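You operate a simulated robot arm through the tools that you are given. There is no shell and no other tool. Be economical: measure what you need, move in short steps, check, and stop when the job is done.

Carry out the task below with a simulated two-armed robot. There is one attempt and no reset: what you move stays moved.

Task
Drain the green water from the bath and refill it to the band.
Fine: heater off before you drain, set to 30C again after; both valves shut, nothing spilt.

The check looks at the end state, three seconds after you hand in, the way a careful person would. Anything else that was tipped, shoved, dropped, spilled or broken makes it a failure.

Robot
Two 7-joint arms with two-finger parallel grippers on one trunk, on a base that drives. Base frame: it is fixed to the floor where the robot stands at the start and does not move with it; the origin is under the middle of the robot, x ahead of it, y to its left, z up. Units: m, degrees, N and s.
The left shoulder is at the start at [0.02, 0.138, 1.063], the right one opposite. With the tool pointing down near the work surface each hand reaches from about 0.1 to 0.4 m from the robot's upright axis, wherever it stands, measured 20 degrees to its own side. Places, roughly: drain valve [0.3, 0.1, 0.6]; fill valve [0.1, 0.6, 0.6]; heater knob [0.5, 0, 0.8]; water bath [0.4, 0.3, 0.6]. Payload 1.57 kg a hand.
The TCP of each hand is the grasp point between the finger pads, 0.03 m short of the fingertips. In the tool frame z runs along the fingers and y along their closing line. Largest opening 0.08 m; finger width 0.017, thickness 0.012; the body of the gripper, 0.04 by 0.082 m, starts 0.08 m behind the TCP.
Orientation is told as [roll, pitch, yaw] about the base's x, y, z axes, in that order, counted from this pose: with the fingers straight down and closing along the base's y, the tool's x points along the base's -x, its y along +y and its z along -z.

Tools
- The arms move only by the tool step_arm. It takes "left_steps", "right_steps" or both (then of equal length, played together; a hand with none holds still); each is one flat list of numbers, 7 for each row, row after row: the shift along the tool's x, y, z in m, then the turn, a rotation vector about the tool's x, y, z in degrees, then the gripper command, from -1 (shut) to 1 (fully open), values between in proportion. In form: [x, y, z, ax, ay, az, gripper, x, y, z, ax, ay, az, gripper, ...]. A call has 1 to 8 rows; each row is the pose to reach, as a shift and turn from the pose commanded when the call began, along the tool's axes at that moment. Rows are played at 5 a second. More than 0.05 m and 8.6 degrees between two rows, or a gripper value outside its range, and nothing of the call is played. Where a pose cannot be reached the arm comes as near as it can. A force on the tool above 40 N (or 10 N above the force at the start of the call, whichever is more), or a blocked arm, ends the call early, and 0.2 s more pass. The fingers move at their own pace (about 0.045 m/s each) and stop on an object; they squeeze with about 43 N. The grip force told is the motor's: it shows also when the fingers shut on nothing. Time passes only in rows, and 0.2 s behind the last, so rows that repeat a pose let the fingers close. The reply holds the time, the measured pose of the TCP, the force on the tool along the base axes, the opening and the grip force, in the units named above and with some noise, with the torque about the TCP (base axes, N m) and any sound that the robot's microphone picked up.
- Cameras (640 x 400 px; columns grow to the right, rows downward): "scene" is now at [0.1897, 0.0233, 0.9602]; the picture's right is [0.26, -0.97, 0.00], its down [-0.44, -0.12, -0.89] and it looks along [0.86, 0.23, -0.45] (base axes); focal length 214 px, centre (320, 200). "left" rides on the left gripper at [0.072, 0.007, -0.122] in its tool frame; the picture's right is [-0.09, 1.00, 0.00], its down [-0.84, -0.08, -0.54] and it looks along [-0.54, -0.05, 0.84] (tool axes); focal length 238 px, centre (320, 200). "right" rides on the right gripper at [0.072, -0.007, -0.122] in its tool frame; the picture's right is [0.09, 1.00, 0.00], its down [-0.84, 0.08, -0.54] and it looks along [-0.54, 0.05, 0.84] (tool axes); focal length 238 px, centre (320, 200).
- get_image(camera): a new picture of that camera. It takes no simulated time.
- raise_lower(by): slides the trunk up (or, below 0, down) by that many m; the arms and the scene camera ride with it, the base frame stays. It gives what a move gives, with no picture.
- roll_base(legs): drives the robot by 1 to 6 legs, each [ahead, left, turn to the left] in m, m and degrees, along the robot's own axes; the way and the turn of a leg run together, so that a leg with both is an arc; at most 1.5 m and 180 degrees a leg. The arms and the cameras ride along, it lands a little off, and it stops where it bumps. It gives what a move gives.
- aim_head(pan, tilt): turns the head with the scene camera to pan (to the left, within 60 degrees either way) and tilt (down, from -29 to 69), counted from straight ahead of the robot. It gives what a move gives.
- probe_pixels(camera, pixels): for up to 12 pixels [column, row] of the newest picture of that camera ("zoom" is the newest enlarged one), the place [x, y, z] in the base frame of the surface seen there, good to about 0.002 m. It takes no simulated time.
- close_up(camera, box): a new picture of the part [left, top, right, bottom] of that camera's present view, enlarged. It takes no simulated time.
- close_job(): hands the job in; it is judged then, once.

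Keep the steps short. Do not move on a guess: measure, check each grasp and each placing, and mend mistakes. In all there are 80 turns and 62 pictures (those below and enlarged ones count). Leave the grippers open and the arms clear of the work at the hand-in unless told otherwise, and finish with a single line.

The tools are called after "Emit:" as a command line: name --argument value ..., lists and objects as JSON in quotes. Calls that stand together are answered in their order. step_arm: Moves the arms, as the interface text tells. Its arguments: {"type":"object","properties":{"left_steps":{"type":"array","items":{"type":"number"}},"right_steps":{"type":"array","items":{"type":"number"}}},"required":[]} The other tools are called the same way: raise_lower (by) slides the trunk up or down; roll_base (legs) drives the base; aim_head (pan, tilt) turns the head that bears the scene camera; get_image (camera) takes a picture; probe_pixels (camera, pixels) gives the place of the surface under pixels of a picture; close_up (camera, box) takes an enlarged picture of a part of a camera's view; close_job () hands the job in.

At the start:

```text
time_s: 0.0
left_position: [0.2477, 0.4196, 0.9969]
left_orientation: [-29.8, 1.3, 5.3]
left_force: [1.5, 0.6, -0.8]
left_torque: [0.0, 0.0, 0.0]
left_gripper_width: 0.08
left_finger_force: 0.1
right_position: [0.2721, 0.0536, 0.9546]
right_orientation: [0.0, 33.6, 0.0]
right_force: [-0.6, -0.2, 0.8]
right_torque: [-0.02, -0.02, 0.04]
right_gripper_width: 0.0799
right_finger_force: 0.0
trunk travel left (down, up): [-0.438, 0.802]
robot x, y, heading: [-0.0027, -0.0014, 0.2]
head pan, tilt: [14.9, 26.9]
```

scene: 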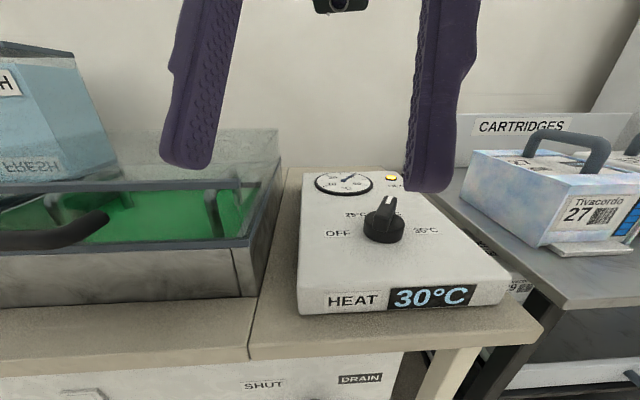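
right: 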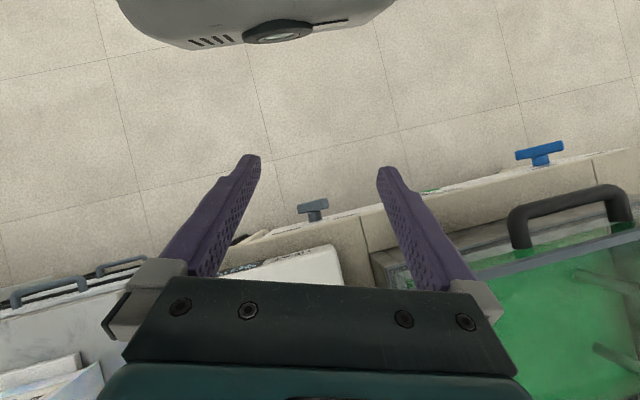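
left: 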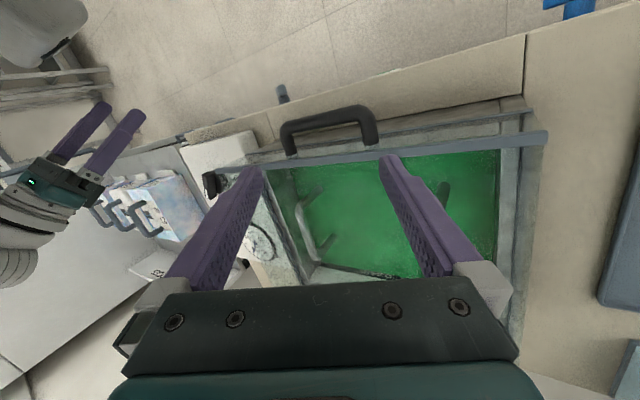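

I see the bath with green water, the heater box with its knob at 30C, and the valve labels below. I'll turn the head left and down to see the valves and the band.

Emit:
aim_head --pan 40 --tilt 45

Emit:
get_image --camera "scene"

```text
time_s: 0.9
left_position: [0.2486, 0.419, 0.9959]
left_orientation: [-30.0, 1.4, 5.3]
left_force: [0.6, -0.2, 0.2]
left_torque: [0.02, 0.03, 0.01]
left_gripper_width: 0.08
left_finger_force: 0.0
right_position: [0.2719, 0.0536, 0.9546]
right_orientation: [-0.1, 33.7, -0.1]
right_force: [-0.1, 0.5, 0.7]
right_torque: [0.01, -0.01, 0.03]
right_gripper_width: 0.0801
right_finger_force: 0.1
trunk travel left (down, up): [-0.438, 0.802]
robot x, y, heading: [0.0012, -0.0011, -0.0]
head pan, tilt: [40.0, 45.0]
```

```text
58 pictures are left
```

scene: 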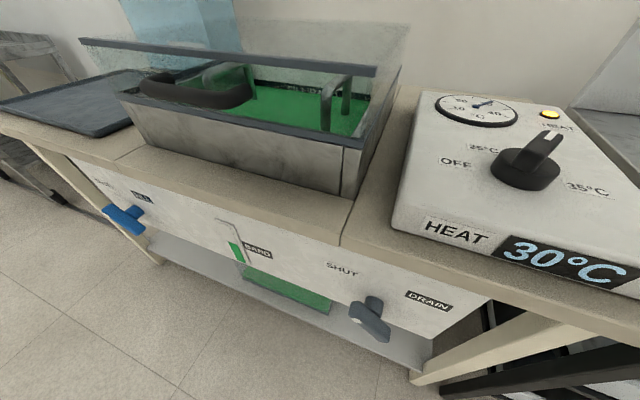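

The front panel holds the blue fill valve at about (125,217), the sight tube with BAND at (240,250), and the drain valve at (370,320). I'll enlarge both areas.

Emit:
close_up --camera "scene" --box '[80, 160, 280, 285]'

Emit:
close_up --camera "scene" --box '[300, 240, 476, 350]'

Emit:
close_up --camera "scene" --box '[400, 80, 640, 230]'

Emit:
probe_pixels --camera "scene" --pixels '[[372, 306], [360, 310], [387, 335], [125, 217], [108, 208], [140, 228], [240, 250], [525, 172], [547, 143], [535, 160], [340, 270], [430, 300]]'

```text
3.20 times, centred on (180, 222) of scene
```

zoom: 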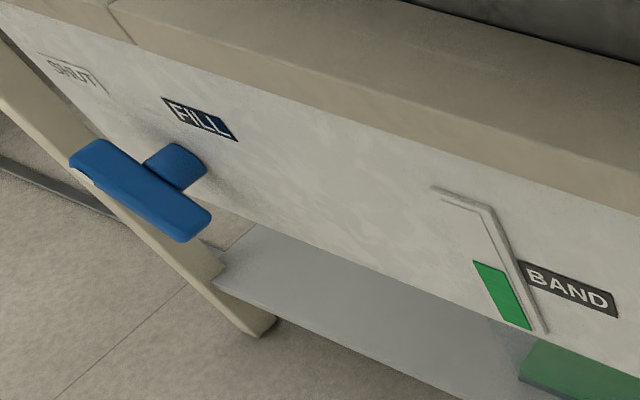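

```text
3.64 times, centred on (388, 295) of scene
```

zoom: 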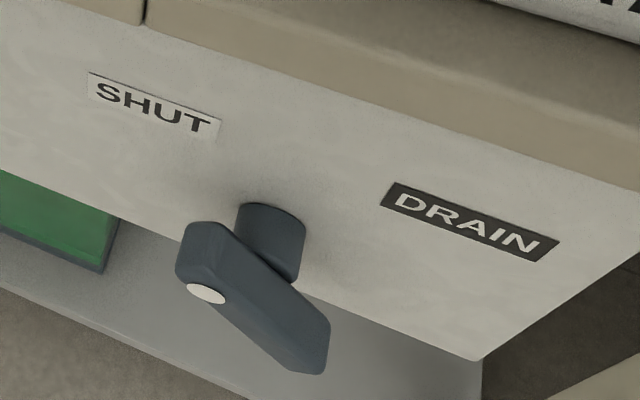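

```text
2.67 times, centred on (520, 155) of scene
```

zoom: 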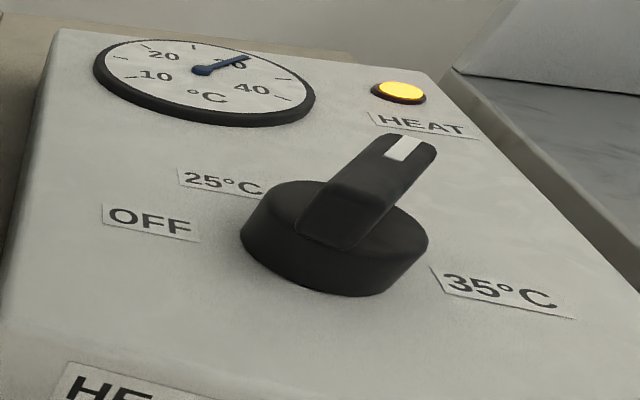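

```text
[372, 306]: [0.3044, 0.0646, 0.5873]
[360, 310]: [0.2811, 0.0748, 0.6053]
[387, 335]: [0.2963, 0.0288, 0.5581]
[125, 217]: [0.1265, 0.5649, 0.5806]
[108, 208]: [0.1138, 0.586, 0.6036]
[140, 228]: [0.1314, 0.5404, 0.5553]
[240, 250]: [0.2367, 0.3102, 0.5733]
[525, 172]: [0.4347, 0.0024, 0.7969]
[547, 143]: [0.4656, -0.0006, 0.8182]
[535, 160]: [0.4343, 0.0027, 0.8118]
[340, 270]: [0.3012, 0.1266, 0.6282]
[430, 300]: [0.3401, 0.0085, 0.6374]
```

Both valves' white-dotted ends point to SHUT (upper left), and the bench is turned about 18 degrees to the robot. I'll look closer at the bath interior and at what lies below, including the green thing on the shelf.

Emit:
close_up --camera "scene" --box '[70, 20, 420, 239]'

Emit:
close_up --camera "scene" --box '[200, 205, 344, 325]'

Emit:
close_up --camera "left" --box '[180, 60, 560, 300]'

Emit:
probe_pixels --camera "scene" --pixels '[[216, 220], [236, 232], [240, 262], [244, 248], [285, 290], [245, 290], [330, 313], [270, 253], [300, 120], [360, 75], [300, 60], [300, 180]]'

```text
1.83 times, centred on (245, 130) of scene
```

zoom: 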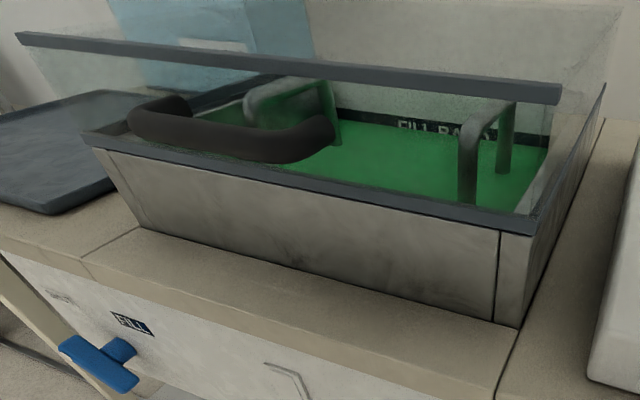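

```text
3.33 times, centred on (272, 265) of scene
```

zoom: 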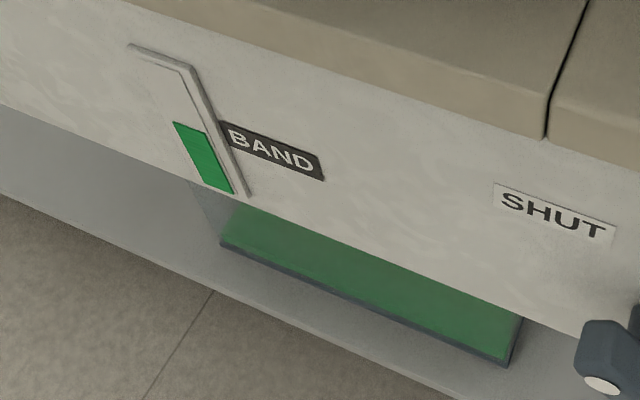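

```text
1.67 times, centred on (370, 180) of left
```

zoom: 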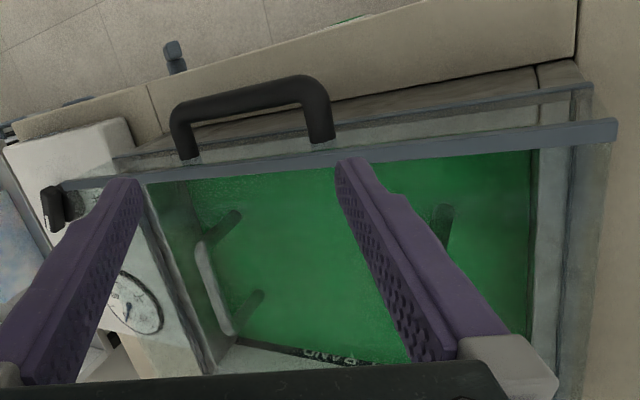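

```text
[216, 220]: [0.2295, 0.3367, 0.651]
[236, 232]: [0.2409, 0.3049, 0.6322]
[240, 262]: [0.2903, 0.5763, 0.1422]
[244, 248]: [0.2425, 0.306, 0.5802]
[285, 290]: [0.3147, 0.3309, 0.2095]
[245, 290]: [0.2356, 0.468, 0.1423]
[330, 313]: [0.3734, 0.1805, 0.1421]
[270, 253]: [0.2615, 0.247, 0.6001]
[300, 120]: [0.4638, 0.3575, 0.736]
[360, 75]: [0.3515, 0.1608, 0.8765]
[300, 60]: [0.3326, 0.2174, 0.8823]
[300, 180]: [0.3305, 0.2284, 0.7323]
```

The bath has a FILL BAND on its back wall at the water line, and the sight gauge repeats it. A catch tank stands under the bench. The heater comes first, so I'll aim the head at the knob and measure its labels and ridge.

Emit:
aim_head --pan 0 --tilt 35

Emit:
get_image --camera "scene"

```text
time_s: 2.0
left_position: [0.2483, 0.4189, 0.9967]
left_orientation: [-30.1, 1.4, 5.4]
left_force: [-0.7, -0.6, -0.1]
left_torque: [-0.01, 0.02, -0.01]
left_gripper_width: 0.0801
left_finger_force: 0.0
right_position: [0.2716, 0.0537, 0.9555]
right_orientation: [0.0, 33.7, 0.1]
right_force: [0.8, -0.5, -0.2]
right_torque: [0.03, 0.0, 0.03]
right_gripper_width: 0.0798
right_finger_force: 0.0
trunk travel left (down, up): [-0.438, 0.802]
robot x, y, heading: [0.0006, 0.0025, -0.0]
head pan, tilt: [0.0, 35.0]
```

```text
51 pictures are left
```

scene: 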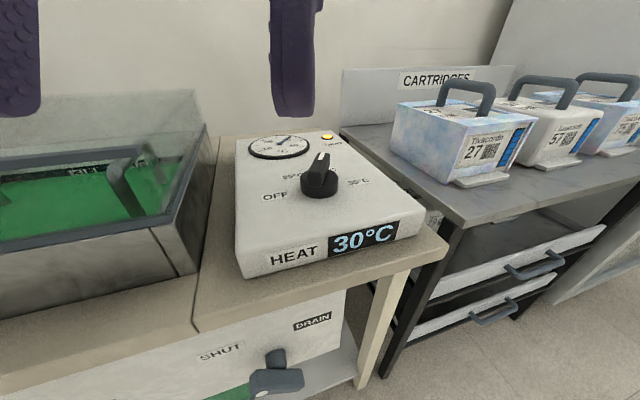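

Close-up of the knob to fix its centre, ridge line and label bearings.

Emit:
close_up --camera "scene" --box '[256, 130, 384, 210]'

Emit:
probe_pixels --camera "scene" --pixels '[[275, 196], [289, 177], [358, 181], [319, 160], [317, 172], [318, 180], [326, 135], [240, 235], [420, 220], [310, 290], [320, 194]]'

```text
5.00 times, centred on (320, 170) of scene
```

zoom: 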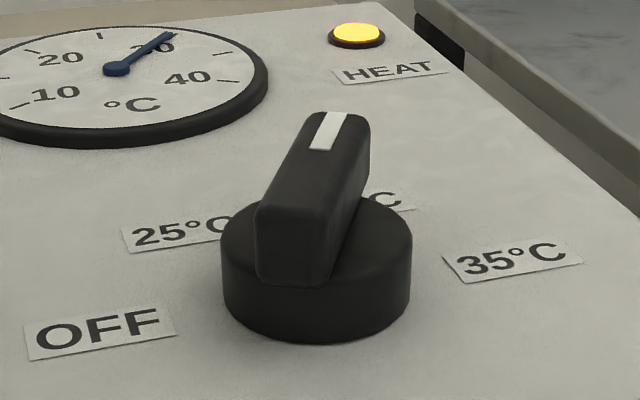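

```text
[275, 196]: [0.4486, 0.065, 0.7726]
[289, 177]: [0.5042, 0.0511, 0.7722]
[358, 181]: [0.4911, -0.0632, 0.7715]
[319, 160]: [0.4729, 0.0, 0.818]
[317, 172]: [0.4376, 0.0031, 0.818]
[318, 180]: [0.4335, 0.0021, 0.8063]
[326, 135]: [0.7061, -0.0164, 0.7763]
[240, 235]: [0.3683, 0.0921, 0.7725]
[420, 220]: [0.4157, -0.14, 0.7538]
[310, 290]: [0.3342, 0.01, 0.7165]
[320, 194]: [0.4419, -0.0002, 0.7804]
```

Measure the ridge ends, disc edges and label centres on the enlarged picture.

Emit:
probe_pixels --camera "zoom" --pixels '[[340, 116], [290, 200], [266, 200], [328, 205], [318, 112], [364, 118], [230, 265], [404, 265], [320, 325], [95, 330], [395, 200], [515, 262]]'

```text
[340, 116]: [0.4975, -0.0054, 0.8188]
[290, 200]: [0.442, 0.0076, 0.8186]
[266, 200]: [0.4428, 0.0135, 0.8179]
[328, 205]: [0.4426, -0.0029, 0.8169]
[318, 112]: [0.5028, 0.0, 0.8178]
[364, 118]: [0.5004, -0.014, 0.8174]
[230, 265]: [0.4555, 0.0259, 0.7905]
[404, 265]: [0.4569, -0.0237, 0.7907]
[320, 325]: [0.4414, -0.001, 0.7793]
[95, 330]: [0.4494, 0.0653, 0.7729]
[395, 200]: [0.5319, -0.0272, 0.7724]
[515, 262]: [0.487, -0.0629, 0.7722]
```

The knob centre is about (0.470, 0.000), its top is at z 0.818, and the ridge bears -12°. The settings are 60° apart: OFF +108°, 25C +48°, 30C -12°. It's a bit beyond reach, so I need to know the clearance between base and bench and will look straight down.

Emit:
aim_head --pan 0 --tilt 69

Emit:
get_image --camera "scene"

Emit:
get_image --camera "right"

```text
time_s: 3.0
left_position: [0.2486, 0.4194, 0.9966]
left_orientation: [-30.0, 1.4, 5.4]
left_force: [0.6, -0.5, -0.5]
left_torque: [0.0, -0.06, 0.02]
left_gripper_width: 0.0802
left_finger_force: 0.1
right_position: [0.2728, 0.0542, 0.9543]
right_orientation: [0.0, 33.7, 0.1]
right_force: [0.1, 0.0, -0.6]
right_torque: [-0.01, 0.01, 0.0]
right_gripper_width: 0.08
right_finger_force: 0.3
trunk travel left (down, up): [-0.438, 0.802]
robot x, y, heading: [-0.0001, 0.0002, -0.1]
head pan, tilt: [0.0, 68.8]
```

```text
49 pictures are left
```

scene: 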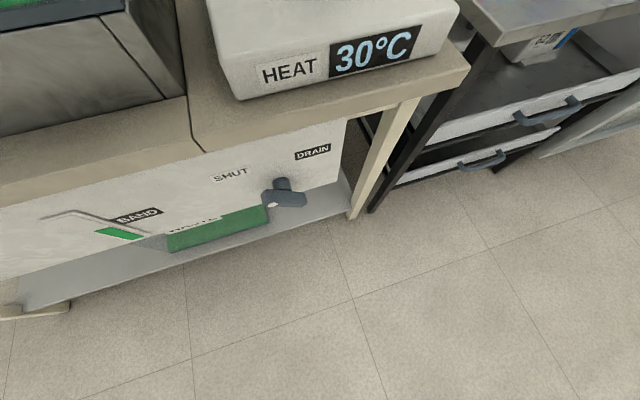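

```text
48 pictures are left
```

right: 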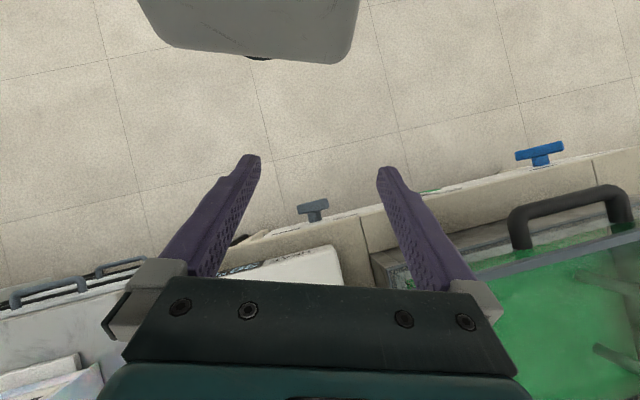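

The bench has room for my turn. I'll turn the base 18° left to square with the bench, with the knob then 18° to the right side, and test the right hand's reach from there.

Emit:
roll_base --legs '[[0.0, 0.0, 18.0]]'

```text
time_s: 4.3
left_position: [0.1071, 0.4742, 0.9961]
left_orientation: [-29.9, 1.4, 23.2]
left_force: [0.2, -1.0, 0.9]
left_torque: [0.03, 0.0, 0.01]
left_gripper_width: 0.08
left_finger_force: 0.1
right_position: [0.243, 0.1341, 0.9533]
right_orientation: [0.0, 33.7, 17.9]
right_force: [-0.1, -0.4, -0.4]
right_torque: [0.0, 0.02, -0.01]
right_gripper_width: 0.0799
right_finger_force: 0.0
trunk travel left (down, up): [-0.438, 0.802]
robot x, y, heading: [0.0032, 0.0027, 18.0]
head pan, tilt: [0.0, 68.8]
```

The turn landed. Now the right hand goes above the knob (target 0.470, 0.000, 0.92) while coming upright.

Emit:
step_arm --right_steps '[-0.0273, -0.0328, -0.0116, 0, -5.6, 0, 1, -0.0547, -0.0657, -0.0231, 0, -11.2, 0, 1, -0.082, -0.0985, -0.0347, 0, -16.85, 0, 1, -0.1093, -0.1313, -0.0463, 0, -22.5, 0, 1, -0.1367, -0.1642, -0.0578, 0, -28.1, 0, 1, -0.164, -0.197, -0.0694, 0, -33.7, 0, 1, -0.164, -0.197, -0.0694, 0, -33.7, 0, 1]'

```text
time_s: 6.0
left_position: [0.1077, 0.4754, 0.9956]
left_orientation: [-29.9, 1.4, 23.2]
left_force: [0.1, 0.0, 0.2]
left_torque: [-0.01, -0.02, 0.01]
left_gripper_width: 0.08
left_finger_force: 0.1
right_position: [0.4694, 0.0013, 0.9197]
right_orientation: [-0.1, 0.3, 18.1]
right_force: [0.7, 0.1, 0.1]
right_torque: [-0.01, 0.03, -0.01]
right_gripper_width: 0.0801
right_finger_force: 0.0
trunk travel left (down, up): [-0.438, 0.802]
robot x, y, heading: [0.0031, 0.0001, 18.0]
head pan, tilt: [0.0, 68.8]
```

It reached. Next I turn to yaw -12° to line up across the ridge, then check with the wrist camera.

Emit:
step_arm --right_steps '[0, 0, 0, 0, 0, 7.5, 1, 0, 0, 0, 0, 0, 15, 1, 0, 0, 0, 0, 0, 22.5, 1, 0, 0, 0, 0, 0, 30, 1, 0, 0, 0.03, 0, 0, 30, 1, 0, 0, 0.03, 0, 0, 30, 1]'

Emit:
get_image --camera "right"

```text
time_s: 7.3
left_position: [0.1073, 0.4752, 0.9947]
left_orientation: [-29.9, 1.4, 23.3]
left_force: [0.2, -0.2, 0.0]
left_torque: [-0.01, 0.01, -0.03]
left_gripper_width: 0.0799
left_finger_force: 0.0
right_position: [0.4688, 0.0006, 0.8912]
right_orientation: [0.2, -0.1, -12.2]
right_force: [-0.3, -0.5, -0.2]
right_torque: [-0.01, -0.01, 0.0]
right_gripper_width: 0.0803
right_finger_force: 0.0
trunk travel left (down, up): [-0.438, 0.802]
robot x, y, heading: [0.0028, -0.002, 18.1]
head pan, tilt: [0.0, 68.8]
```

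```text
47 pictures are left
```

right: 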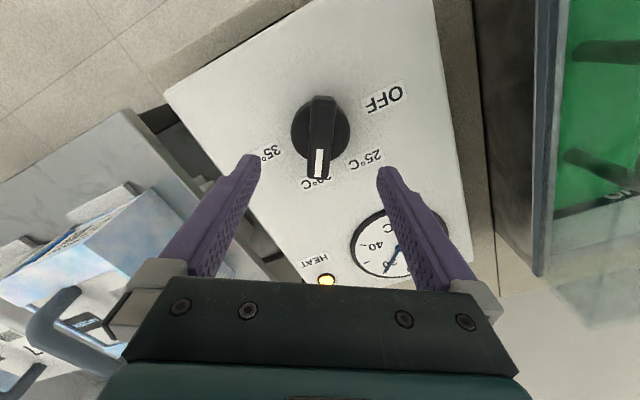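

The ridge sits midway between the fingers and is aligned. I'll descend to z 0.832 and close.

Emit:
step_arm --right_steps '[0, 0, 0.03, 0, 0, 0, 1, 0, 0, 0.059, 0, 0, 0, 1, 0, 0, 0.059, 0, 0, 0, 0, 0, 0, 0.059, 0, 0, 0, -1, 0, 0, 0.059, 0, 0, 0, -1, 0, 0, 0.059, 0, 0, 0, -1, 0, 0, 0.059, 0, 0, 0, -1]'

```text
time_s: 8.9
left_position: [0.1076, 0.4749, 0.9955]
left_orientation: [-29.8, 1.4, 23.1]
left_force: [1.0, -0.5, -0.2]
left_torque: [-0.01, 0.01, 0.0]
left_gripper_width: 0.0803
left_finger_force: 0.0
right_position: [0.4703, 0.0018, 0.8318]
right_orientation: [0.1, 0.0, -12.2]
right_force: [1.7, 2.7, -2.5]
right_torque: [-0.06, -0.09, 0.02]
right_gripper_width: 0.0208
right_finger_force: 27.4
trunk travel left (down, up): [-0.438, 0.802]
robot x, y, heading: [-0.0007, -0.0004, 17.9]
head pan, tilt: [0.0, 68.8]
```

It grips the ridge at 0.021 wide. I'll turn counter-clockwise 60° first.

Emit:
step_arm --right_steps '[0, 0, 0, 0, 0, -7.5, -1, 0, 0, 0, 0, 0, -15, -1, 0, 0, 0, 0, 0, -22.5, -1, 0, 0, 0, 0, 0, -30, -1, 0, 0, 0, 0, 0, -37.5, -1, 0, 0, 0, 0, 0, -45, -1, 0, 0, 0, 0, 0, -52.5, -1, 0, 0, 0, 0, 0, -60, -1]'

```text
time_s: 10.8
left_position: [0.1072, 0.4767, 0.9965]
left_orientation: [-29.9, 1.5, 23.2]
left_force: [-0.3, 0.6, -0.1]
left_torque: [0.01, 0.01, -0.02]
left_gripper_width: 0.08
left_finger_force: 0.1
right_position: [0.4693, 0.0028, 0.8325]
right_orientation: [0.0, -0.1, 44.3]
right_force: [6.1, 6.2, -12.9]
right_torque: [-0.36, 0.17, 0.04]
right_gripper_width: 0.0209
right_finger_force: 34.0
right hand out of reach, approached as far as the arm can: row 8
trunk travel left (down, up): [-0.438, 0.802]
robot x, y, heading: [-0.0041, -0.002, 17.8]
head pan, tilt: [0.0, 68.8]
```

Wrist limit is near yaw 44°, so the knob is around 25C. I'll release, rise, and unwind the wrist to regrip from the other side of the symmetric ridge, at yaw about -132°.

Emit:
step_arm --right_steps '[0, 0, 0, 0, 0, 0, 0, 0, 0, 0, 0, 0, 0, 1, 0, 0, 0, 0, 0, 0, 1, 0, 0, -0.03, 0, 0, 0, 1, 0, 0, -0.06, 0, 0, 8.5, 1, 0, 0, -0.06, 0, 0, 17, 1, 0, 0, -0.06, 0, 0, 25.5, 1, 0, 0, -0.06, 0, 0, 34, 1]'

Emit:
step_arm --right_steps '[0, 0, 0, 0, 0, 8.5, 1, 0, 0, 0, 0, 0, 17, 1, 0, 0, 0, 0, 0, 25.5, 1, 0, 0, 0, 0, 0, 34, 1, 0, 0, 0, 0, 0, 42.5, 1, 0, 0, 0, 0, 0, 51, 1, 0, 0, 0, 0, 0, 59.5, 1, 0, 0, 0, 0, 0, 68, 1]'

Emit:
step_arm --right_steps '[0, 0, 0, 0, 0, 8.5, 1, 0, 0, 0, 0, 0, 17, 1, 0, 0, 0, 0, 0, 25.5, 1, 0, 0, 0, 0, 0, 34, 1, 0, 0, 0, 0, 0, 42.5, 1, 0, 0, 0, 0, 0, 51, 1, 0, 0, 0, 0, 0, 59.5, 1, 0, 0, 0, 0, 0, 68, 1]'

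Emit:
get_image --camera "right"

```text
time_s: 12.6
left_position: [0.1069, 0.4754, 0.9969]
left_orientation: [-30.0, 1.4, 23.2]
left_force: [-0.4, 0.4, -0.3]
left_torque: [0.01, 0.01, 0.0]
left_gripper_width: 0.0799
left_finger_force: 0.1
right_position: [0.4699, 0.0009, 0.8937]
right_orientation: [0.1, 0.0, 10.0]
right_force: [-0.3, -0.3, 0.3]
right_torque: [0.02, 0.01, -0.06]
right_gripper_width: 0.0802
right_finger_force: 0.2
trunk travel left (down, up): [-0.438, 0.802]
robot x, y, heading: [0.0047, 0.0011, 18.1]
head pan, tilt: [0.0, 68.8]
```

```text
time_s: 14.3
left_position: [0.1085, 0.4756, 0.9955]
left_orientation: [-30.1, 1.4, 23.2]
left_force: [0.6, 1.2, -1.1]
left_torque: [0.03, -0.03, 0.01]
left_gripper_width: 0.0799
left_finger_force: 0.2
right_position: [0.4713, 0.0019, 0.8914]
right_orientation: [0.0, 0.0, -57.9]
right_force: [-0.2, 0.1, 0.8]
right_torque: [0.01, -0.01, 0.0]
right_gripper_width: 0.0804
right_finger_force: 0.0
trunk travel left (down, up): [-0.438, 0.802]
robot x, y, heading: [-0.0021, -0.0008, 17.8]
head pan, tilt: [0.0, 68.8]
```

```text
time_s: 16.1
left_position: [0.1061, 0.4747, 0.996]
left_orientation: [-30.0, 1.4, 23.2]
left_force: [-0.4, -0.3, -0.1]
left_torque: [0.0, -0.01, -0.02]
left_gripper_width: 0.08
left_finger_force: 0.1
right_position: [0.4698, 0.0017, 0.8925]
right_orientation: [-0.1, -0.1, -126.0]
right_force: [-1.3, -0.8, -0.5]
right_torque: [0.01, 0.0, 0.02]
right_gripper_width: 0.0797
right_finger_force: 0.1
trunk travel left (down, up): [-0.438, 0.802]
robot x, y, heading: [0.0003, 0.0036, 17.9]
head pan, tilt: [0.0, 68.8]
```

```text
46 pictures are left
```

right: 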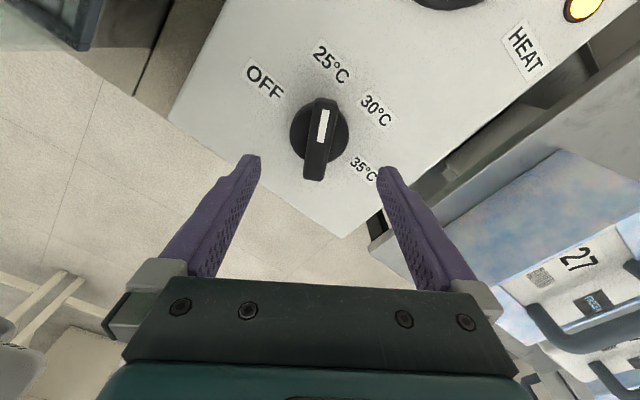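

Seen from here the pointer is at 25C and the ridge lies about 5° off my yaw. I'll align to -130°, descend and close.

Emit:
step_arm --right_steps '[0, 0, 0.03, 0, 0, 4, 1, 0, 0, 0.06, 0, 0, 4, 1, 0, 0, 0.06, 0, 0, 4, 0, 0, 0, 0.06, 0, 0, 4, -1, 0, 0, 0.06, 0, 0, 4, -1, 0, 0, 0.06, 0, 0, 4, -1, 0, 0, 0.06, 0, 0, 4, -1]'

Emit:
step_arm --right_steps '[0, 0, 0, 0, 0, -7.5, -1, 0, 0, 0, 0, 0, -15, -1, 0, 0, 0, 0, 0, -22.5, -1, 0, 0, 0, 0, 0, -30, -1, 0, 0, 0, 0, 0, -37.5, -1, 0, 0, 0, 0, 0, -45, -1, 0, 0, 0, 0, 0, -52.5, -1, 0, 0, 0, 0, 0, -58, -1]'

Emit:
get_image --camera "right"

```text
time_s: 17.8
left_position: [0.1067, 0.4749, 0.9953]
left_orientation: [-30.0, 1.3, 23.2]
left_force: [-0.2, -0.7, 0.0]
left_torque: [0.0, 0.04, 0.02]
left_gripper_width: 0.0798
left_finger_force: 0.0
right_position: [0.4687, 0.0017, 0.8334]
right_orientation: [0.0, 0.0, -129.9]
right_force: [0.6, 0.5, -1.7]
right_torque: [-0.07, 0.06, -0.02]
right_gripper_width: 0.0209
right_finger_force: 26.2
trunk travel left (down, up): [-0.438, 0.802]
robot x, y, heading: [-0.0013, -0.0017, 18.1]
head pan, tilt: [0.0, 68.8]
```

```text
time_s: 19.6
left_position: [0.1054, 0.4759, 0.9956]
left_orientation: [-29.8, 1.4, 23.2]
left_force: [0.0, -0.2, 0.4]
left_torque: [0.0, 0.0, 0.01]
left_gripper_width: 0.0799
left_finger_force: 0.1
right_position: [0.4677, 0.001, 0.8324]
right_orientation: [0.1, 0.1, -71.7]
right_force: [-4.3, 3.5, 0.6]
right_torque: [-0.6, -0.21, -0.12]
right_gripper_width: 0.0208
right_finger_force: 34.3
trunk travel left (down, up): [-0.438, 0.802]
robot x, y, heading: [0.0013, 0.0025, 17.8]
head pan, tilt: [0.0, 68.8]
```

```text
45 pictures are left
```

right: 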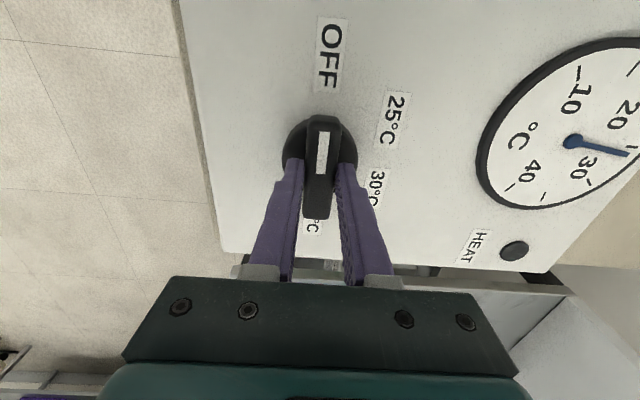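

The pointer faces OFF and the lamp has gone dark. I'll release, rise to about z 0.95, and look at the knob and the floor behind me before driving back.

Emit:
step_arm --right_steps '[0, 0, 0, 0, 0, 0, 0, 0, 0, 0, 0, 0, 0, 1, 0, 0, 0, 0, 0, 0, 1, 0, 0, -0.04, 0, 0, 0, 1, 0, 0, -0.08, 0, 0, 0, 1, 0, 0, -0.12, 0, 0, 0, 1]'

Emit:
get_image --camera "right"

Emit:
probe_pixels --camera "right" --pixels '[[20, 330], [40, 300], [60, 250], [20, 200], [100, 150], [20, 100], [60, 380], [320, 135]]'

```text
time_s: 21.1
left_position: [0.1068, 0.476, 0.9954]
left_orientation: [-30.0, 1.5, 23.2]
left_force: [0.2, -0.2, -0.3]
left_torque: [-0.02, -0.04, 0.03]
left_gripper_width: 0.08
left_finger_force: 0.1
right_position: [0.4625, -0.0098, 0.9208]
right_orientation: [-4.5, -0.1, -72.9]
right_force: [-0.1, -0.6, 0.4]
right_torque: [0.06, 0.02, -0.01]
right_gripper_width: 0.08
right_finger_force: 0.1
trunk travel left (down, up): [-0.438, 0.802]
robot x, y, heading: [0.0036, -0.0014, 18.0]
head pan, tilt: [0.0, 68.8]
stopped in row 6 (right hand): the arm was blocked; the commanded pose is now the measured one
```

```text
44 pictures are left
```

right: 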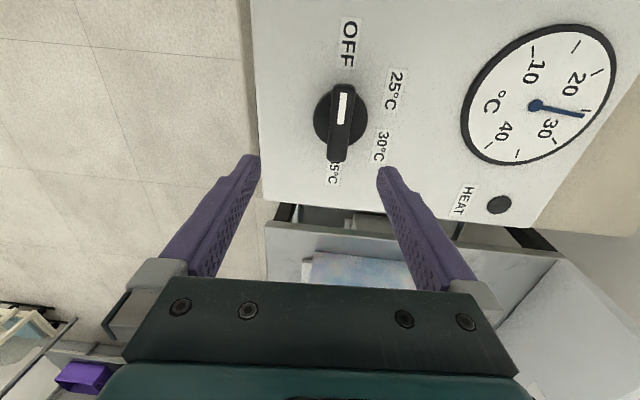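

```text
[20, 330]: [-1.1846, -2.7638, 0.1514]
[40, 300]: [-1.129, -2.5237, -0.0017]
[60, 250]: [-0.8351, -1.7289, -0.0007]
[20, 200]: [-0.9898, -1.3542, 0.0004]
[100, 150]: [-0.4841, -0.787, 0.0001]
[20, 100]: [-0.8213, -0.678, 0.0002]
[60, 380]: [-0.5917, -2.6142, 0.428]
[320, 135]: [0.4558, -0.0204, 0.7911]
```

The knob is at OFF with the lamp dark, and nothing was disturbed. The floor behind is clear. I'll drive back 0.32 m, then left 0.23 m, so both valves and the gauge are before me.

Emit:
roll_base --legs '[[-0.32, 0, 0], [0, 0.23, 0]]'

Emit:
aim_head --pan 0 --tilt 35

Emit:
get_image --camera "scene"

```text
time_s: 24.6
left_position: [-0.271, 0.5957, 0.9966]
left_orientation: [-30.0, 1.5, 22.9]
left_force: [0.2, 0.3, -0.1]
left_torque: [0.0, 0.01, 0.02]
left_gripper_width: 0.0801
left_finger_force: 0.0
right_position: [0.0811, 0.108, 0.9216]
right_orientation: [-4.6, 0.0, -73.1]
right_force: [-0.3, 0.2, -0.3]
right_torque: [-0.02, 0.02, 0.01]
right_gripper_width: 0.0799
right_finger_force: 0.0
trunk travel left (down, up): [-0.438, 0.802]
robot x, y, heading: [-0.3846, 0.1238, 17.7]
head pan, tilt: [0.0, 68.8]
```

```text
time_s: 25.6
left_position: [-0.2705, 0.5956, 0.9964]
left_orientation: [-29.9, 1.4, 22.9]
left_force: [-0.3, -0.3, -0.2]
left_torque: [0.01, -0.03, -0.03]
left_gripper_width: 0.08
left_finger_force: 0.0
right_position: [0.0796, 0.1082, 0.922]
right_orientation: [-4.6, 0.0, -73.1]
right_force: [0.2, -0.2, -0.1]
right_torque: [0.01, -0.02, -0.02]
right_gripper_width: 0.0802
right_finger_force: 0.0
trunk travel left (down, up): [-0.438, 0.802]
robot x, y, heading: [-0.383, 0.1185, 17.5]
head pan, tilt: [0.0, 35.0]
```

```text
43 pictures are left
```

scene: 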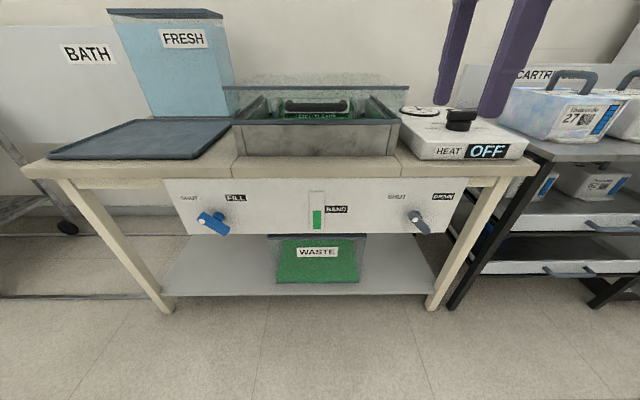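

The display reads OFF. I'm centred before the panel: fill valve at (212,220), gauge at (317,212), drain valve at (418,222). Next I turn both hands to point at the panel with a -45° roll to match the handles, keeping the TCPs in place.

Emit:
step_arm --right_steps '[0, 0, 0, -2.323, -5.598, -5.598, 1, 0, 0, 0, -4.646, -11.196, -11.196, 1, 0, 0, 0, -6.969, -16.794, -16.794, 1, 0, 0, 0, -9.292, -22.392, -22.392, 1, 0, 0, 0, -11.615, -27.99, -27.99, 1, 0, 0, 0, -13.938, -33.588, -33.588, 1]' --left_steps '[0, 0, 0, 0.825, -4.79, -0.469, 1, 0, 0, 0, 1.65, -9.58, -0.938, 1, 0, 0, 0, 2.475, -14.37, -1.407, 1, 0, 0, 0, 3.3, -19.16, -1.876, 1, 0, 0, 0, 4.125, -23.95, -2.345, 1, 0, 0, 0, 4.95, -28.74, -2.814, 1]'

Emit:
step_arm --right_steps '[0, 0, 0, -2.323, -5.598, -5.598, 1, 0, 0, 0, -4.646, -11.196, -11.196, 1, 0, 0, 0, -6.969, -16.794, -16.794, 1, 0, 0, 0, -9.292, -22.392, -22.392, 1, 0, 0, 0, -11.615, -27.99, -27.99, 1, 0, 0, 0, -13.938, -33.588, -33.588, 1]' --left_steps '[0, 0, 0, 0.825, -4.79, -0.469, 1, 0, 0, 0, 1.65, -9.58, -0.938, 1, 0, 0, 0, 2.475, -14.37, -1.407, 1, 0, 0, 0, 3.3, -19.16, -1.876, 1, 0, 0, 0, 4.125, -23.95, -2.345, 1, 0, 0, 0, 4.95, -28.74, -2.814, 1]'

Emit:
step_arm --right_steps '[0, 0, 0, -2.323, -5.598, -5.598, 1, 0, 0, 0, -4.646, -11.196, -11.196, 1, 0, 0, 0, -6.969, -16.794, -16.794, 1, 0, 0, 0, -9.292, -22.392, -22.392, 1, 0, 0, 0, -11.615, -27.99, -27.99, 1, 0, 0, 0, -13.938, -33.588, -33.588, 1]' --left_steps '[0, 0, 0, 0.825, -4.79, -0.469, 1, 0, 0, 0, 1.65, -9.58, -0.938, 1, 0, 0, 0, 2.475, -14.37, -1.407, 1, 0, 0, 0, 3.3, -19.16, -1.876, 1, 0, 0, 0, 4.125, -23.95, -2.345, 1, 0, 0, 0, 4.95, -28.74, -2.814, 1]'

```text
time_s: 27.2
left_position: [-0.2713, 0.5959, 0.9955]
left_orientation: [-38.2, -21.0, 41.5]
left_force: [-0.6, -0.1, -0.1]
left_torque: [-0.02, 0.01, 0.02]
left_gripper_width: 0.0801
left_finger_force: 0.1
right_position: [0.077, 0.0998, 0.8968]
right_orientation: [-4.0, -31.0, -36.4]
right_force: [1.2, -0.5, 0.3]
right_torque: [-0.01, -0.05, 0.04]
right_gripper_width: 0.08
right_finger_force: 0.1
trunk travel left (down, up): [-0.438, 0.802]
robot x, y, heading: [-0.3809, 0.1202, 17.8]
head pan, tilt: [0.0, 35.0]
stopped in row 6 (right hand): the arm was blocked; the commanded pose is now the measured one
```

```text
time_s: 28.8
left_position: [-0.2707, 0.5947, 0.996]
left_orientation: [-57.1, -38.8, 68.2]
left_force: [-0.5, -0.2, 0.2]
left_torque: [-0.02, 0.0, 0.01]
left_gripper_width: 0.0797
left_finger_force: 0.2
right_position: [0.0574, 0.087, 0.8498]
right_orientation: [-31.1, -48.4, 20.7]
right_force: [-0.5, 0.9, 0.2]
right_torque: [0.01, 0.0, -0.01]
right_gripper_width: 0.0804
right_finger_force: 0.0
trunk travel left (down, up): [-0.438, 0.802]
robot x, y, heading: [-0.3806, 0.1234, 17.6]
head pan, tilt: [0.0, 35.0]
stopped in row 6 (right hand): the arm was blocked; the commanded pose is now the measured one
```

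```text
time_s: 30.3
left_position: [-0.271, 0.5953, 0.9967]
left_orientation: [-87.9, -44.8, 106.2]
left_force: [0.1, 0.4, -0.8]
left_torque: [0.02, 0.02, 0.0]
left_gripper_width: 0.0801
left_finger_force: 0.0
right_position: [0.0067, 0.1241, 0.8226]
right_orientation: [-57.6, -39.8, 80.8]
right_force: [0.8, 0.5, -0.5]
right_torque: [-0.02, 0.02, 0.02]
right_gripper_width: 0.08
right_finger_force: 0.0
right hand out of reach, approached as far as the arm can: row 5, 6
trunk travel left (down, up): [-0.438, 0.802]
robot x, y, heading: [-0.3799, 0.1193, 17.8]
head pan, tilt: [0.0, 35.0]
stopped in row 6 (right hand): the arm was blocked; the commanded pose is now the measured one
```

The left hand is horizontal at the right roll. The right arm fell about 25° short because it was cramped. I'll move both hands to stand-offs in line with their valves, still high, and finish the right hand's turn on the way.

Emit:
step_arm --right_steps '[0.0092, -0.0203, 0.015, 1.96, -2.96, -0.1, 1, 0.0185, -0.0407, 0.0299, 3.91, -5.91, -0.2, 1, 0.0277, -0.061, 0.0449, 5.87, -8.87, -0.3, 1, 0.037, -0.0814, 0.0598, 7.83, -11.83, -0.4, 1, 0.0462, -0.1017, 0.0748, 9.79, -14.79, -0.5, 1, 0.0555, -0.1221, 0.0897, 11.74, -17.74, -0.6, 1, 0.0647, -0.1424, 0.1047, 13.7, -20.7, -0.7, 1, 0.0647, -0.1424, 0.1047, 13.7, -20.7, -0.7, 1]' --left_steps '[0.0321, 0.0015, 0.032, 0, 0, 0, 1, 0.0643, 0.0031, 0.064, 0, 0, 0, 1, 0.0964, 0.0046, 0.096, 0, 0, 0, 1, 0.1286, 0.0062, 0.128, 0, 0, 0, 1, 0.1607, 0.0077, 0.16, 0, 0, 0, 1, 0.1929, 0.0093, 0.192, 0, 0, 0, 1, 0.225, 0.0108, 0.224, 0, 0, 0, 1, 0.225, 0.0108, 0.224, 0, 0, 0, 1]'

```text
time_s: 31.3
left_position: [-0.1344, 0.5537, 0.9036]
left_orientation: [-87.9, -44.9, 106.3]
left_force: [-0.2, 0.6, 0.3]
left_torque: [0.0, -0.02, -0.01]
left_gripper_width: 0.0799
left_finger_force: 0.0
right_position: [0.0217, 0.1468, 0.8293]
right_orientation: [-62.9, -41.1, 85.2]
right_force: [0.2, -0.8, 0.3]
right_torque: [0.02, 0.02, -0.02]
right_gripper_width: 0.08
right_finger_force: 0.0
right hand out of reach, approached as far as the arm can: row 1, 2, 3, 4
trunk travel left (down, up): [-0.438, 0.802]
robot x, y, heading: [-0.3811, 0.1216, 17.6]
head pan, tilt: [0.0, 35.0]
stopped in row 4 (right hand): the arm was blocked; the commanded pose is now the measured one
```

The right wrist is winding towards its limit, the same one it hit at the knob. The handle is symmetric, so I'll roll the right hand the other way (+180° about its axis) to reach the equivalent grasp, while the left finishes its stand-off.

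Emit:
step_arm --right_steps '[0, 0, 0, 0, 0, 8.5, 1, 0, 0, 0, 0, 0, 17, 1, 0, 0, 0, 0, 0, 25.5, 1, 0, 0, 0, 0, 0, 34, 1, 0, 0, 0, 0, 0, 42.5, 1, 0, 0, 0, 0, 0, 51, 1, 0, 0, 0, 0, 0, 59.5, 1, 0, 0, 0, 0, 0, 68, 1]' --left_steps '[0.0255, 0.0006, 0.0266, 0, 0, 0, 1, 0.051, 0.0012, 0.0532, 0, 0, 0, 1, 0.0765, 0.0019, 0.08, 0, 0, 0, 1, 0.102, 0.0025, 0.1065, 0, 0, 0, 1, 0.102, 0.0025, 0.1065, 0, 0, 0, 1, 0.102, 0.0025, 0.1065, 0, 0, 0, 1, 0.102, 0.0025, 0.1065, 0, 0, 0, 1, 0.102, 0.0025, 0.1065, 0, 0, 0, 1]'

Emit:
step_arm --right_steps '[0, 0, 0, 0, 0, 8.5, 1, 0, 0, 0, 0, 0, 17, 1, 0, 0, 0, 0, 0, 25.5, 1, 0, 0, 0, 0, 0, 34, 1, 0, 0, 0, 0, 0, 42.5, 1, 0, 0, 0, 0, 0, 51, 1, 0, 0, 0, 0, 0, 59.5, 1, 0, 0, 0, 0, 0, 68, 1]'

```text
time_s: 33.1
left_position: [-0.0141, 0.5185, 0.8265]
left_orientation: [-87.9, -45.0, 106.1]
left_force: [-0.1, 0.5, -0.4]
left_torque: [0.0, -0.02, 0.02]
left_gripper_width: 0.0799
left_finger_force: 0.1
right_position: [0.0226, 0.1466, 0.8285]
right_orientation: [46.6, -59.9, -37.0]
right_force: [-0.3, -0.1, -0.2]
right_torque: [0.02, 0.04, 0.0]
right_gripper_width: 0.08
right_finger_force: 0.1
trunk travel left (down, up): [-0.438, 0.802]
robot x, y, heading: [-0.3814, 0.1259, 17.6]
head pan, tilt: [0.0, 35.0]
```

```text
time_s: 34.9
left_position: [-0.0135, 0.519, 0.8247]
left_orientation: [-87.9, -44.9, 106.2]
left_force: [0.3, 0.4, -0.4]
left_torque: [-0.02, -0.04, 0.01]
left_gripper_width: 0.0801
left_finger_force: 0.1
right_position: [0.0218, 0.1466, 0.8287]
right_orientation: [69.9, 0.5, -76.4]
right_force: [0.1, 0.3, -0.6]
right_torque: [-0.02, 0.02, 0.02]
right_gripper_width: 0.08
right_finger_force: 0.0
trunk travel left (down, up): [-0.438, 0.802]
robot x, y, heading: [-0.3826, 0.1174, 17.6]
head pan, tilt: [0.0, 35.0]
```

The right wrist is free now. I'll finish the roll and go to its stand-off at (0.155, 0.008, 0.83).

Emit:
step_arm --right_steps '[-0.0237, 0.0049, 0.013, -2.47, 1.71, 6.24, 1, -0.0474, 0.0097, 0.026, -4.94, 3.43, 12.49, 1, -0.0711, 0.0146, 0.039, -7.41, 5.14, 18.73, 1, -0.0949, 0.0194, 0.052, -9.89, 6.86, 24.97, 1, -0.1186, 0.0243, 0.065, -12.36, 8.57, 31.21, 1, -0.1423, 0.0291, 0.078, -14.83, 10.29, 37.46, 1, -0.166, 0.034, 0.091, -17.3, 12.0, 43.7, 1, -0.166, 0.034, 0.091, -17.3, 12.0, 43.7, 1]'

```text
time_s: 35.8
left_position: [-0.0145, 0.5192, 0.8253]
left_orientation: [-87.7, -44.8, 106.2]
left_force: [-0.1, -0.4, -0.1]
left_torque: [0.01, 0.03, 0.0]
left_gripper_width: 0.08
left_finger_force: 0.0
right_position: [0.0153, 0.1596, 0.8261]
right_orientation: [67.7, 19.9, -81.7]
right_force: [-0.8, -0.7, -0.1]
right_torque: [-0.01, 0.03, 0.01]
right_gripper_width: 0.08
right_finger_force: 0.1
right hand out of reach, approached as far as the arm can: row 1, 2, 3, 4
trunk travel left (down, up): [-0.438, 0.802]
robot x, y, heading: [-0.379, 0.1185, 17.6]
head pan, tilt: [0.0, 35.0]
stopped in row 4 (right hand): the arm was blocked; the commanded pose is now the measured one
```

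Still blocked even though the roll is fine, so something else limits the arm. I'll look at its configuration.

Emit:
aim_head --pan -20 --tilt 30

Emit:
get_image --camera "scene"

Emit:
get_image --camera "left"

```text
time_s: 36.6
left_position: [-0.0128, 0.5193, 0.8264]
left_orientation: [-87.9, -44.8, 106.2]
left_force: [-0.3, 0.5, -0.1]
left_torque: [-0.01, -0.05, 0.01]
left_gripper_width: 0.08
left_finger_force: 0.0
right_position: [0.0169, 0.1601, 0.8246]
right_orientation: [67.8, 19.9, -81.7]
right_force: [-0.2, -0.5, -0.3]
right_torque: [-0.02, 0.0, 0.0]
right_gripper_width: 0.08
right_finger_force: 0.0
trunk travel left (down, up): [-0.438, 0.802]
robot x, y, heading: [-0.3827, 0.1225, 17.6]
head pan, tilt: [-20.0, 30.0]
```

```text
42 pictures are left
```

scene: 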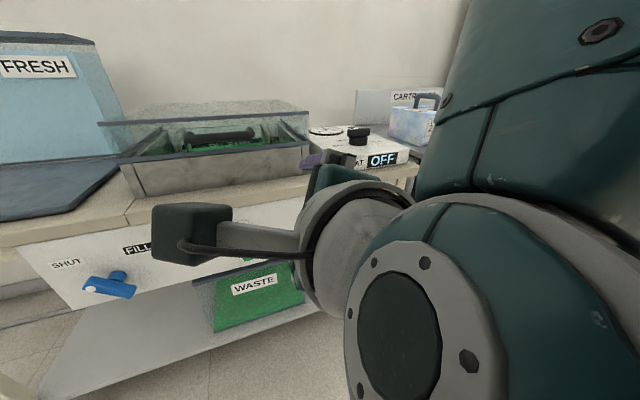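

```text
41 pictures are left
```

left: 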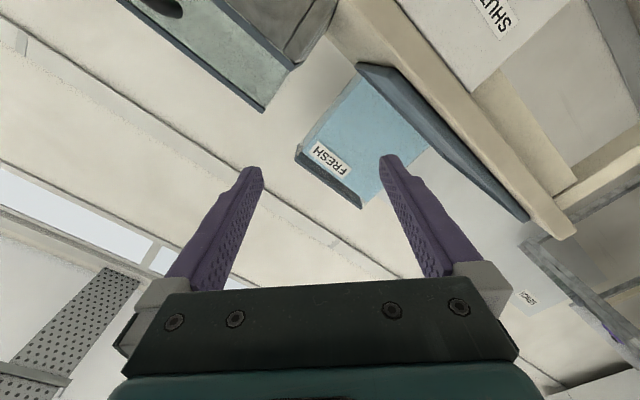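

The right forearm is folded close in front of the head. I'll move the right hand out to its own side and upward with no rotation, to open up the arm.

Emit:
step_arm --right_steps '[-0.021, 0.0286, -0.0063, 0, 0, 0, 1, -0.042, 0.0572, -0.0126, 0, 0, 0, 1, -0.063, 0.0858, -0.0189, 0, 0, 0, 1, -0.084, 0.1144, -0.0252, 0, 0, 0, 1, -0.105, 0.143, -0.0315, 0, 0, 0, 1]'

```text
time_s: 37.2
left_position: [-0.0129, 0.5188, 0.8249]
left_orientation: [-87.8, -44.9, 106.3]
left_force: [-0.4, 0.0, -0.3]
left_torque: [-0.01, 0.02, -0.01]
left_gripper_width: 0.0802
left_finger_force: 0.2
right_position: [-0.0205, 0.1176, 0.8007]
right_orientation: [55.0, 16.9, -85.0]
right_force: [0.2, -0.1, -0.5]
right_torque: [0.01, -0.06, 0.02]
right_gripper_width: 0.0801
right_finger_force: 0.0
right hand out of reach, approached as far as the arm can: row 1, 2, 3
trunk travel left (down, up): [-0.438, 0.802]
robot x, y, heading: [-0.3781, 0.1186, 17.6]
head pan, tilt: [-20.0, 30.0]
stopped in row 3 (right hand): the arm was blocked; the commanded pose is now the measured one
```

It resists in this folded pose. I'll go back to a tool-down pose, where the arm has freedom, lifting slightly, and then move out to the side before pointing forward again.

Emit:
step_arm --right_steps '[0.0025, 0.0067, -0.0047, 7.8, -2.21, -1.16, 1, 0.005, 0.0134, -0.0094, 15.6, -4.43, -2.31, 1, 0.0075, 0.0201, -0.0141, 23.4, -6.64, -3.47, 1, 0.01, 0.0269, -0.0189, 31.2, -8.86, -4.63, 1, 0.0125, 0.0336, -0.0236, 39.0, -11.07, -5.79, 1, 0.015, 0.0403, -0.0283, 46.8, -13.29, -6.94, 1, 0.0175, 0.047, -0.033, 54.6, -15.5, -8.1, 1]'

```text
time_s: 38.8
left_position: [-0.0142, 0.5189, 0.8249]
left_orientation: [-87.9, -44.9, 106.1]
left_force: [0.1, -0.2, -0.1]
left_torque: [0.0, 0.01, 0.03]
left_gripper_width: 0.0799
left_finger_force: 0.0
right_position: [-0.0206, 0.1191, 0.8602]
right_orientation: [-0.1, 0.3, -85.0]
right_force: [1.2, 0.1, 0.4]
right_torque: [0.01, -0.01, -0.03]
right_gripper_width: 0.0799
right_finger_force: 0.1
trunk travel left (down, up): [-0.438, 0.802]
robot x, y, heading: [-0.3808, 0.1205, 17.7]
head pan, tilt: [-20.0, 30.0]
```

That worked. Now I move the right hand out to its own side at (-0.014, -0.18, 0.95) while unwinding yaw to -25°.

Emit:
step_arm --right_steps '[-0.0374, -0.0024, -0.0113, 0, 0, -7.5, 1, -0.0748, -0.0048, -0.0225, 0, 0, -15, 1, -0.1121, -0.0071, -0.0338, 0, 0, -22.5, 1, -0.1495, -0.0095, -0.045, 0, 0, -30, 1, -0.1869, -0.0119, -0.0563, 0, 0, -37.5, 1, -0.2243, -0.0143, -0.0675, 0, 0, -45, 1, -0.2616, -0.0166, -0.0788, 0, 0, -52.5, 1, -0.299, -0.019, -0.09, 0, 0, -60, 1]'

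```text
time_s: 40.6
left_position: [-0.0137, 0.5172, 0.8251]
left_orientation: [-87.8, -44.7, 106.2]
left_force: [-0.2, 0.3, 0.6]
left_torque: [0.03, 0.01, -0.01]
left_gripper_width: 0.0798
left_finger_force: 0.1
right_position: [-0.0145, -0.1818, 0.9501]
right_orientation: [0.0, 0.2, -25.0]
right_force: [-0.9, -0.6, 0.2]
right_torque: [0.02, 0.0, 0.03]
right_gripper_width: 0.0801
right_finger_force: 0.1
trunk travel left (down, up): [-0.438, 0.802]
robot x, y, heading: [-0.3811, 0.1245, 17.4]
head pan, tilt: [-20.0, 30.0]
```

Clear. Now I pitch the right hand forward (mirror of the left's path) to horizontal at +45° roll, in two calls.

Emit:
step_arm --right_steps '[0, 0, 0, -5.21, -5.39, 0.13, 1, 0, 0, 0, -10.42, -10.78, 0.25, 1, 0, 0, 0, -15.63, -16.18, 0.38, 1, 0, 0, 0, -20.83, -21.57, 0.5, 1, 0, 0, 0, -26.04, -26.96, 0.63, 1, 0, 0, 0, -31.25, -32.35, 0.75, 1]'

Emit:
step_arm --right_steps '[0, 0, 0, -5.21, -5.39, 0.13, 1, 0, 0, 0, -10.42, -10.78, 0.25, 1, 0, 0, 0, -15.63, -16.18, 0.38, 1, 0, 0, 0, -20.83, -21.57, 0.5, 1, 0, 0, 0, -26.04, -26.96, 0.63, 1, 0, 0, 0, -31.25, -32.35, 0.75, 1]'

```text
time_s: 41.6
left_position: [-0.0137, 0.518, 0.825]
left_orientation: [-87.8, -44.9, 106.2]
left_force: [0.7, -0.6, 0.1]
left_torque: [-0.05, -0.01, 0.03]
left_gripper_width: 0.08
left_finger_force: 0.0
right_position: [0.0045, -0.2186, 0.9635]
right_orientation: [23.0, -20.3, -37.8]
right_force: [-0.9, -0.1, -0.9]
right_torque: [0.01, 0.02, 0.0]
right_gripper_width: 0.0799
right_finger_force: 0.1
trunk travel left (down, up): [-0.438, 0.802]
robot x, y, heading: [-0.3833, 0.1232, 17.6]
head pan, tilt: [-20.0, 30.0]
stopped in row 4 (right hand): the arm was blocked; the commanded pose is now the measured one
```

```text
time_s: 42.4
left_position: [-0.0148, 0.5181, 0.8244]
left_orientation: [-87.8, -44.9, 106.2]
left_force: [-0.7, -0.3, -0.3]
left_torque: [-0.01, 0.0, 0.02]
left_gripper_width: 0.0798
left_finger_force: 0.1
right_position: [0.0222, -0.1622, 0.9446]
right_orientation: [42.4, -29.1, -38.2]
right_force: [-0.3, -0.7, 0.9]
right_torque: [0.02, -0.04, -0.01]
right_gripper_width: 0.0803
right_finger_force: 0.1
trunk travel left (down, up): [-0.438, 0.802]
robot x, y, heading: [-0.3827, 0.1188, 17.5]
head pan, tilt: [-20.0, 30.0]
stopped in row 3 (right hand): the arm was blocked; the commanded pose is now the measured one
```

It makes progress each call, and the elbow seems to swing during it. I'll continue more slowly, combining the remaining rotation with moving to the stand-off in front of the drain valve.

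Emit:
step_arm --right_steps '[0.007, 0.0115, 0.0275, -3.25, -3.89, -0.4, 1, 0.0141, 0.0229, 0.0549, -6.5, -7.78, -0.8, 1, 0.0211, 0.0344, 0.0824, -9.75, -11.66, -1.2, 1, 0.0282, 0.0459, 0.1098, -13.0, -15.55, -1.6, 1, 0.0352, 0.0573, 0.1373, -16.25, -19.44, -2.0, 1, 0.0422, 0.0688, 0.1647, -19.5, -23.33, -2.4, 1, 0.0493, 0.0802, 0.1922, -22.75, -27.21, -2.8, 1, 0.0563, 0.0917, 0.2196, -26.0, -31.1, -3.2, 1]'

```text
time_s: 44.2
left_position: [-0.013, 0.5189, 0.8253]
left_orientation: [-87.9, -44.9, 106.2]
left_force: [0.4, 0.9, -0.3]
left_torque: [0.02, 0.02, 0.05]
left_gripper_width: 0.0801
left_finger_force: 0.1
right_position: [0.0739, -0.1055, 0.9578]
right_orientation: [89.6, -45.0, -71.9]
right_force: [-0.2, 0.7, 0.4]
right_torque: [0.01, 0.0, 0.02]
right_gripper_width: 0.0801
right_finger_force: 0.0
right hand out of reach, approached as far as the arm can: row 4, 5, 6, 7, 8
trunk travel left (down, up): [-0.438, 0.802]
robot x, y, heading: [-0.3798, 0.1196, 17.6]
head pan, tilt: [-20.0, 30.0]
```

The orientation is right, but the position is short. I'll hold to see whether it keeps settling.

Emit:
step_arm --right_steps '[0, 0, 0, 0, 0, 0, 1, 0, 0, 0, 0, 0, 0, 1, 0, 0, 0, 0, 0, 0, 1]'

Emit:
get_image --camera "scene"

```text
time_s: 45.0
left_position: [-0.0136, 0.5177, 0.8246]
left_orientation: [-87.9, -44.9, 106.2]
left_force: [0.5, -0.3, 0.0]
left_torque: [-0.01, 0.02, 0.03]
left_gripper_width: 0.0801
left_finger_force: 0.0
right_position: [0.0728, -0.1044, 0.9568]
right_orientation: [89.4, -44.8, -71.7]
right_force: [-0.5, 1.5, 1.5]
right_torque: [-0.02, 0.0, 0.01]
right_gripper_width: 0.08
right_finger_force: 0.0
trunk travel left (down, up): [-0.438, 0.802]
robot x, y, heading: [-0.3813, 0.1238, 17.6]
head pan, tilt: [-20.0, 30.0]
```

```text
40 pictures are left
```

scene: 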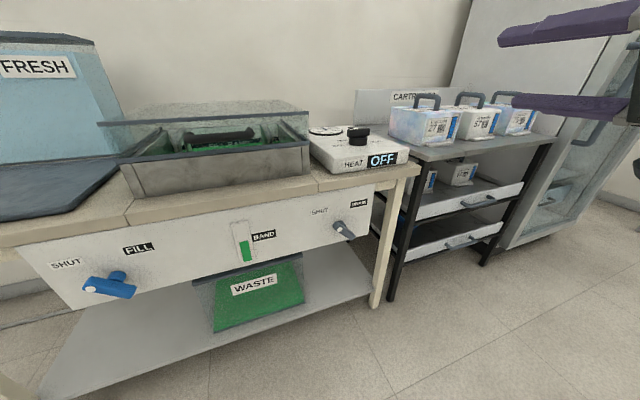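

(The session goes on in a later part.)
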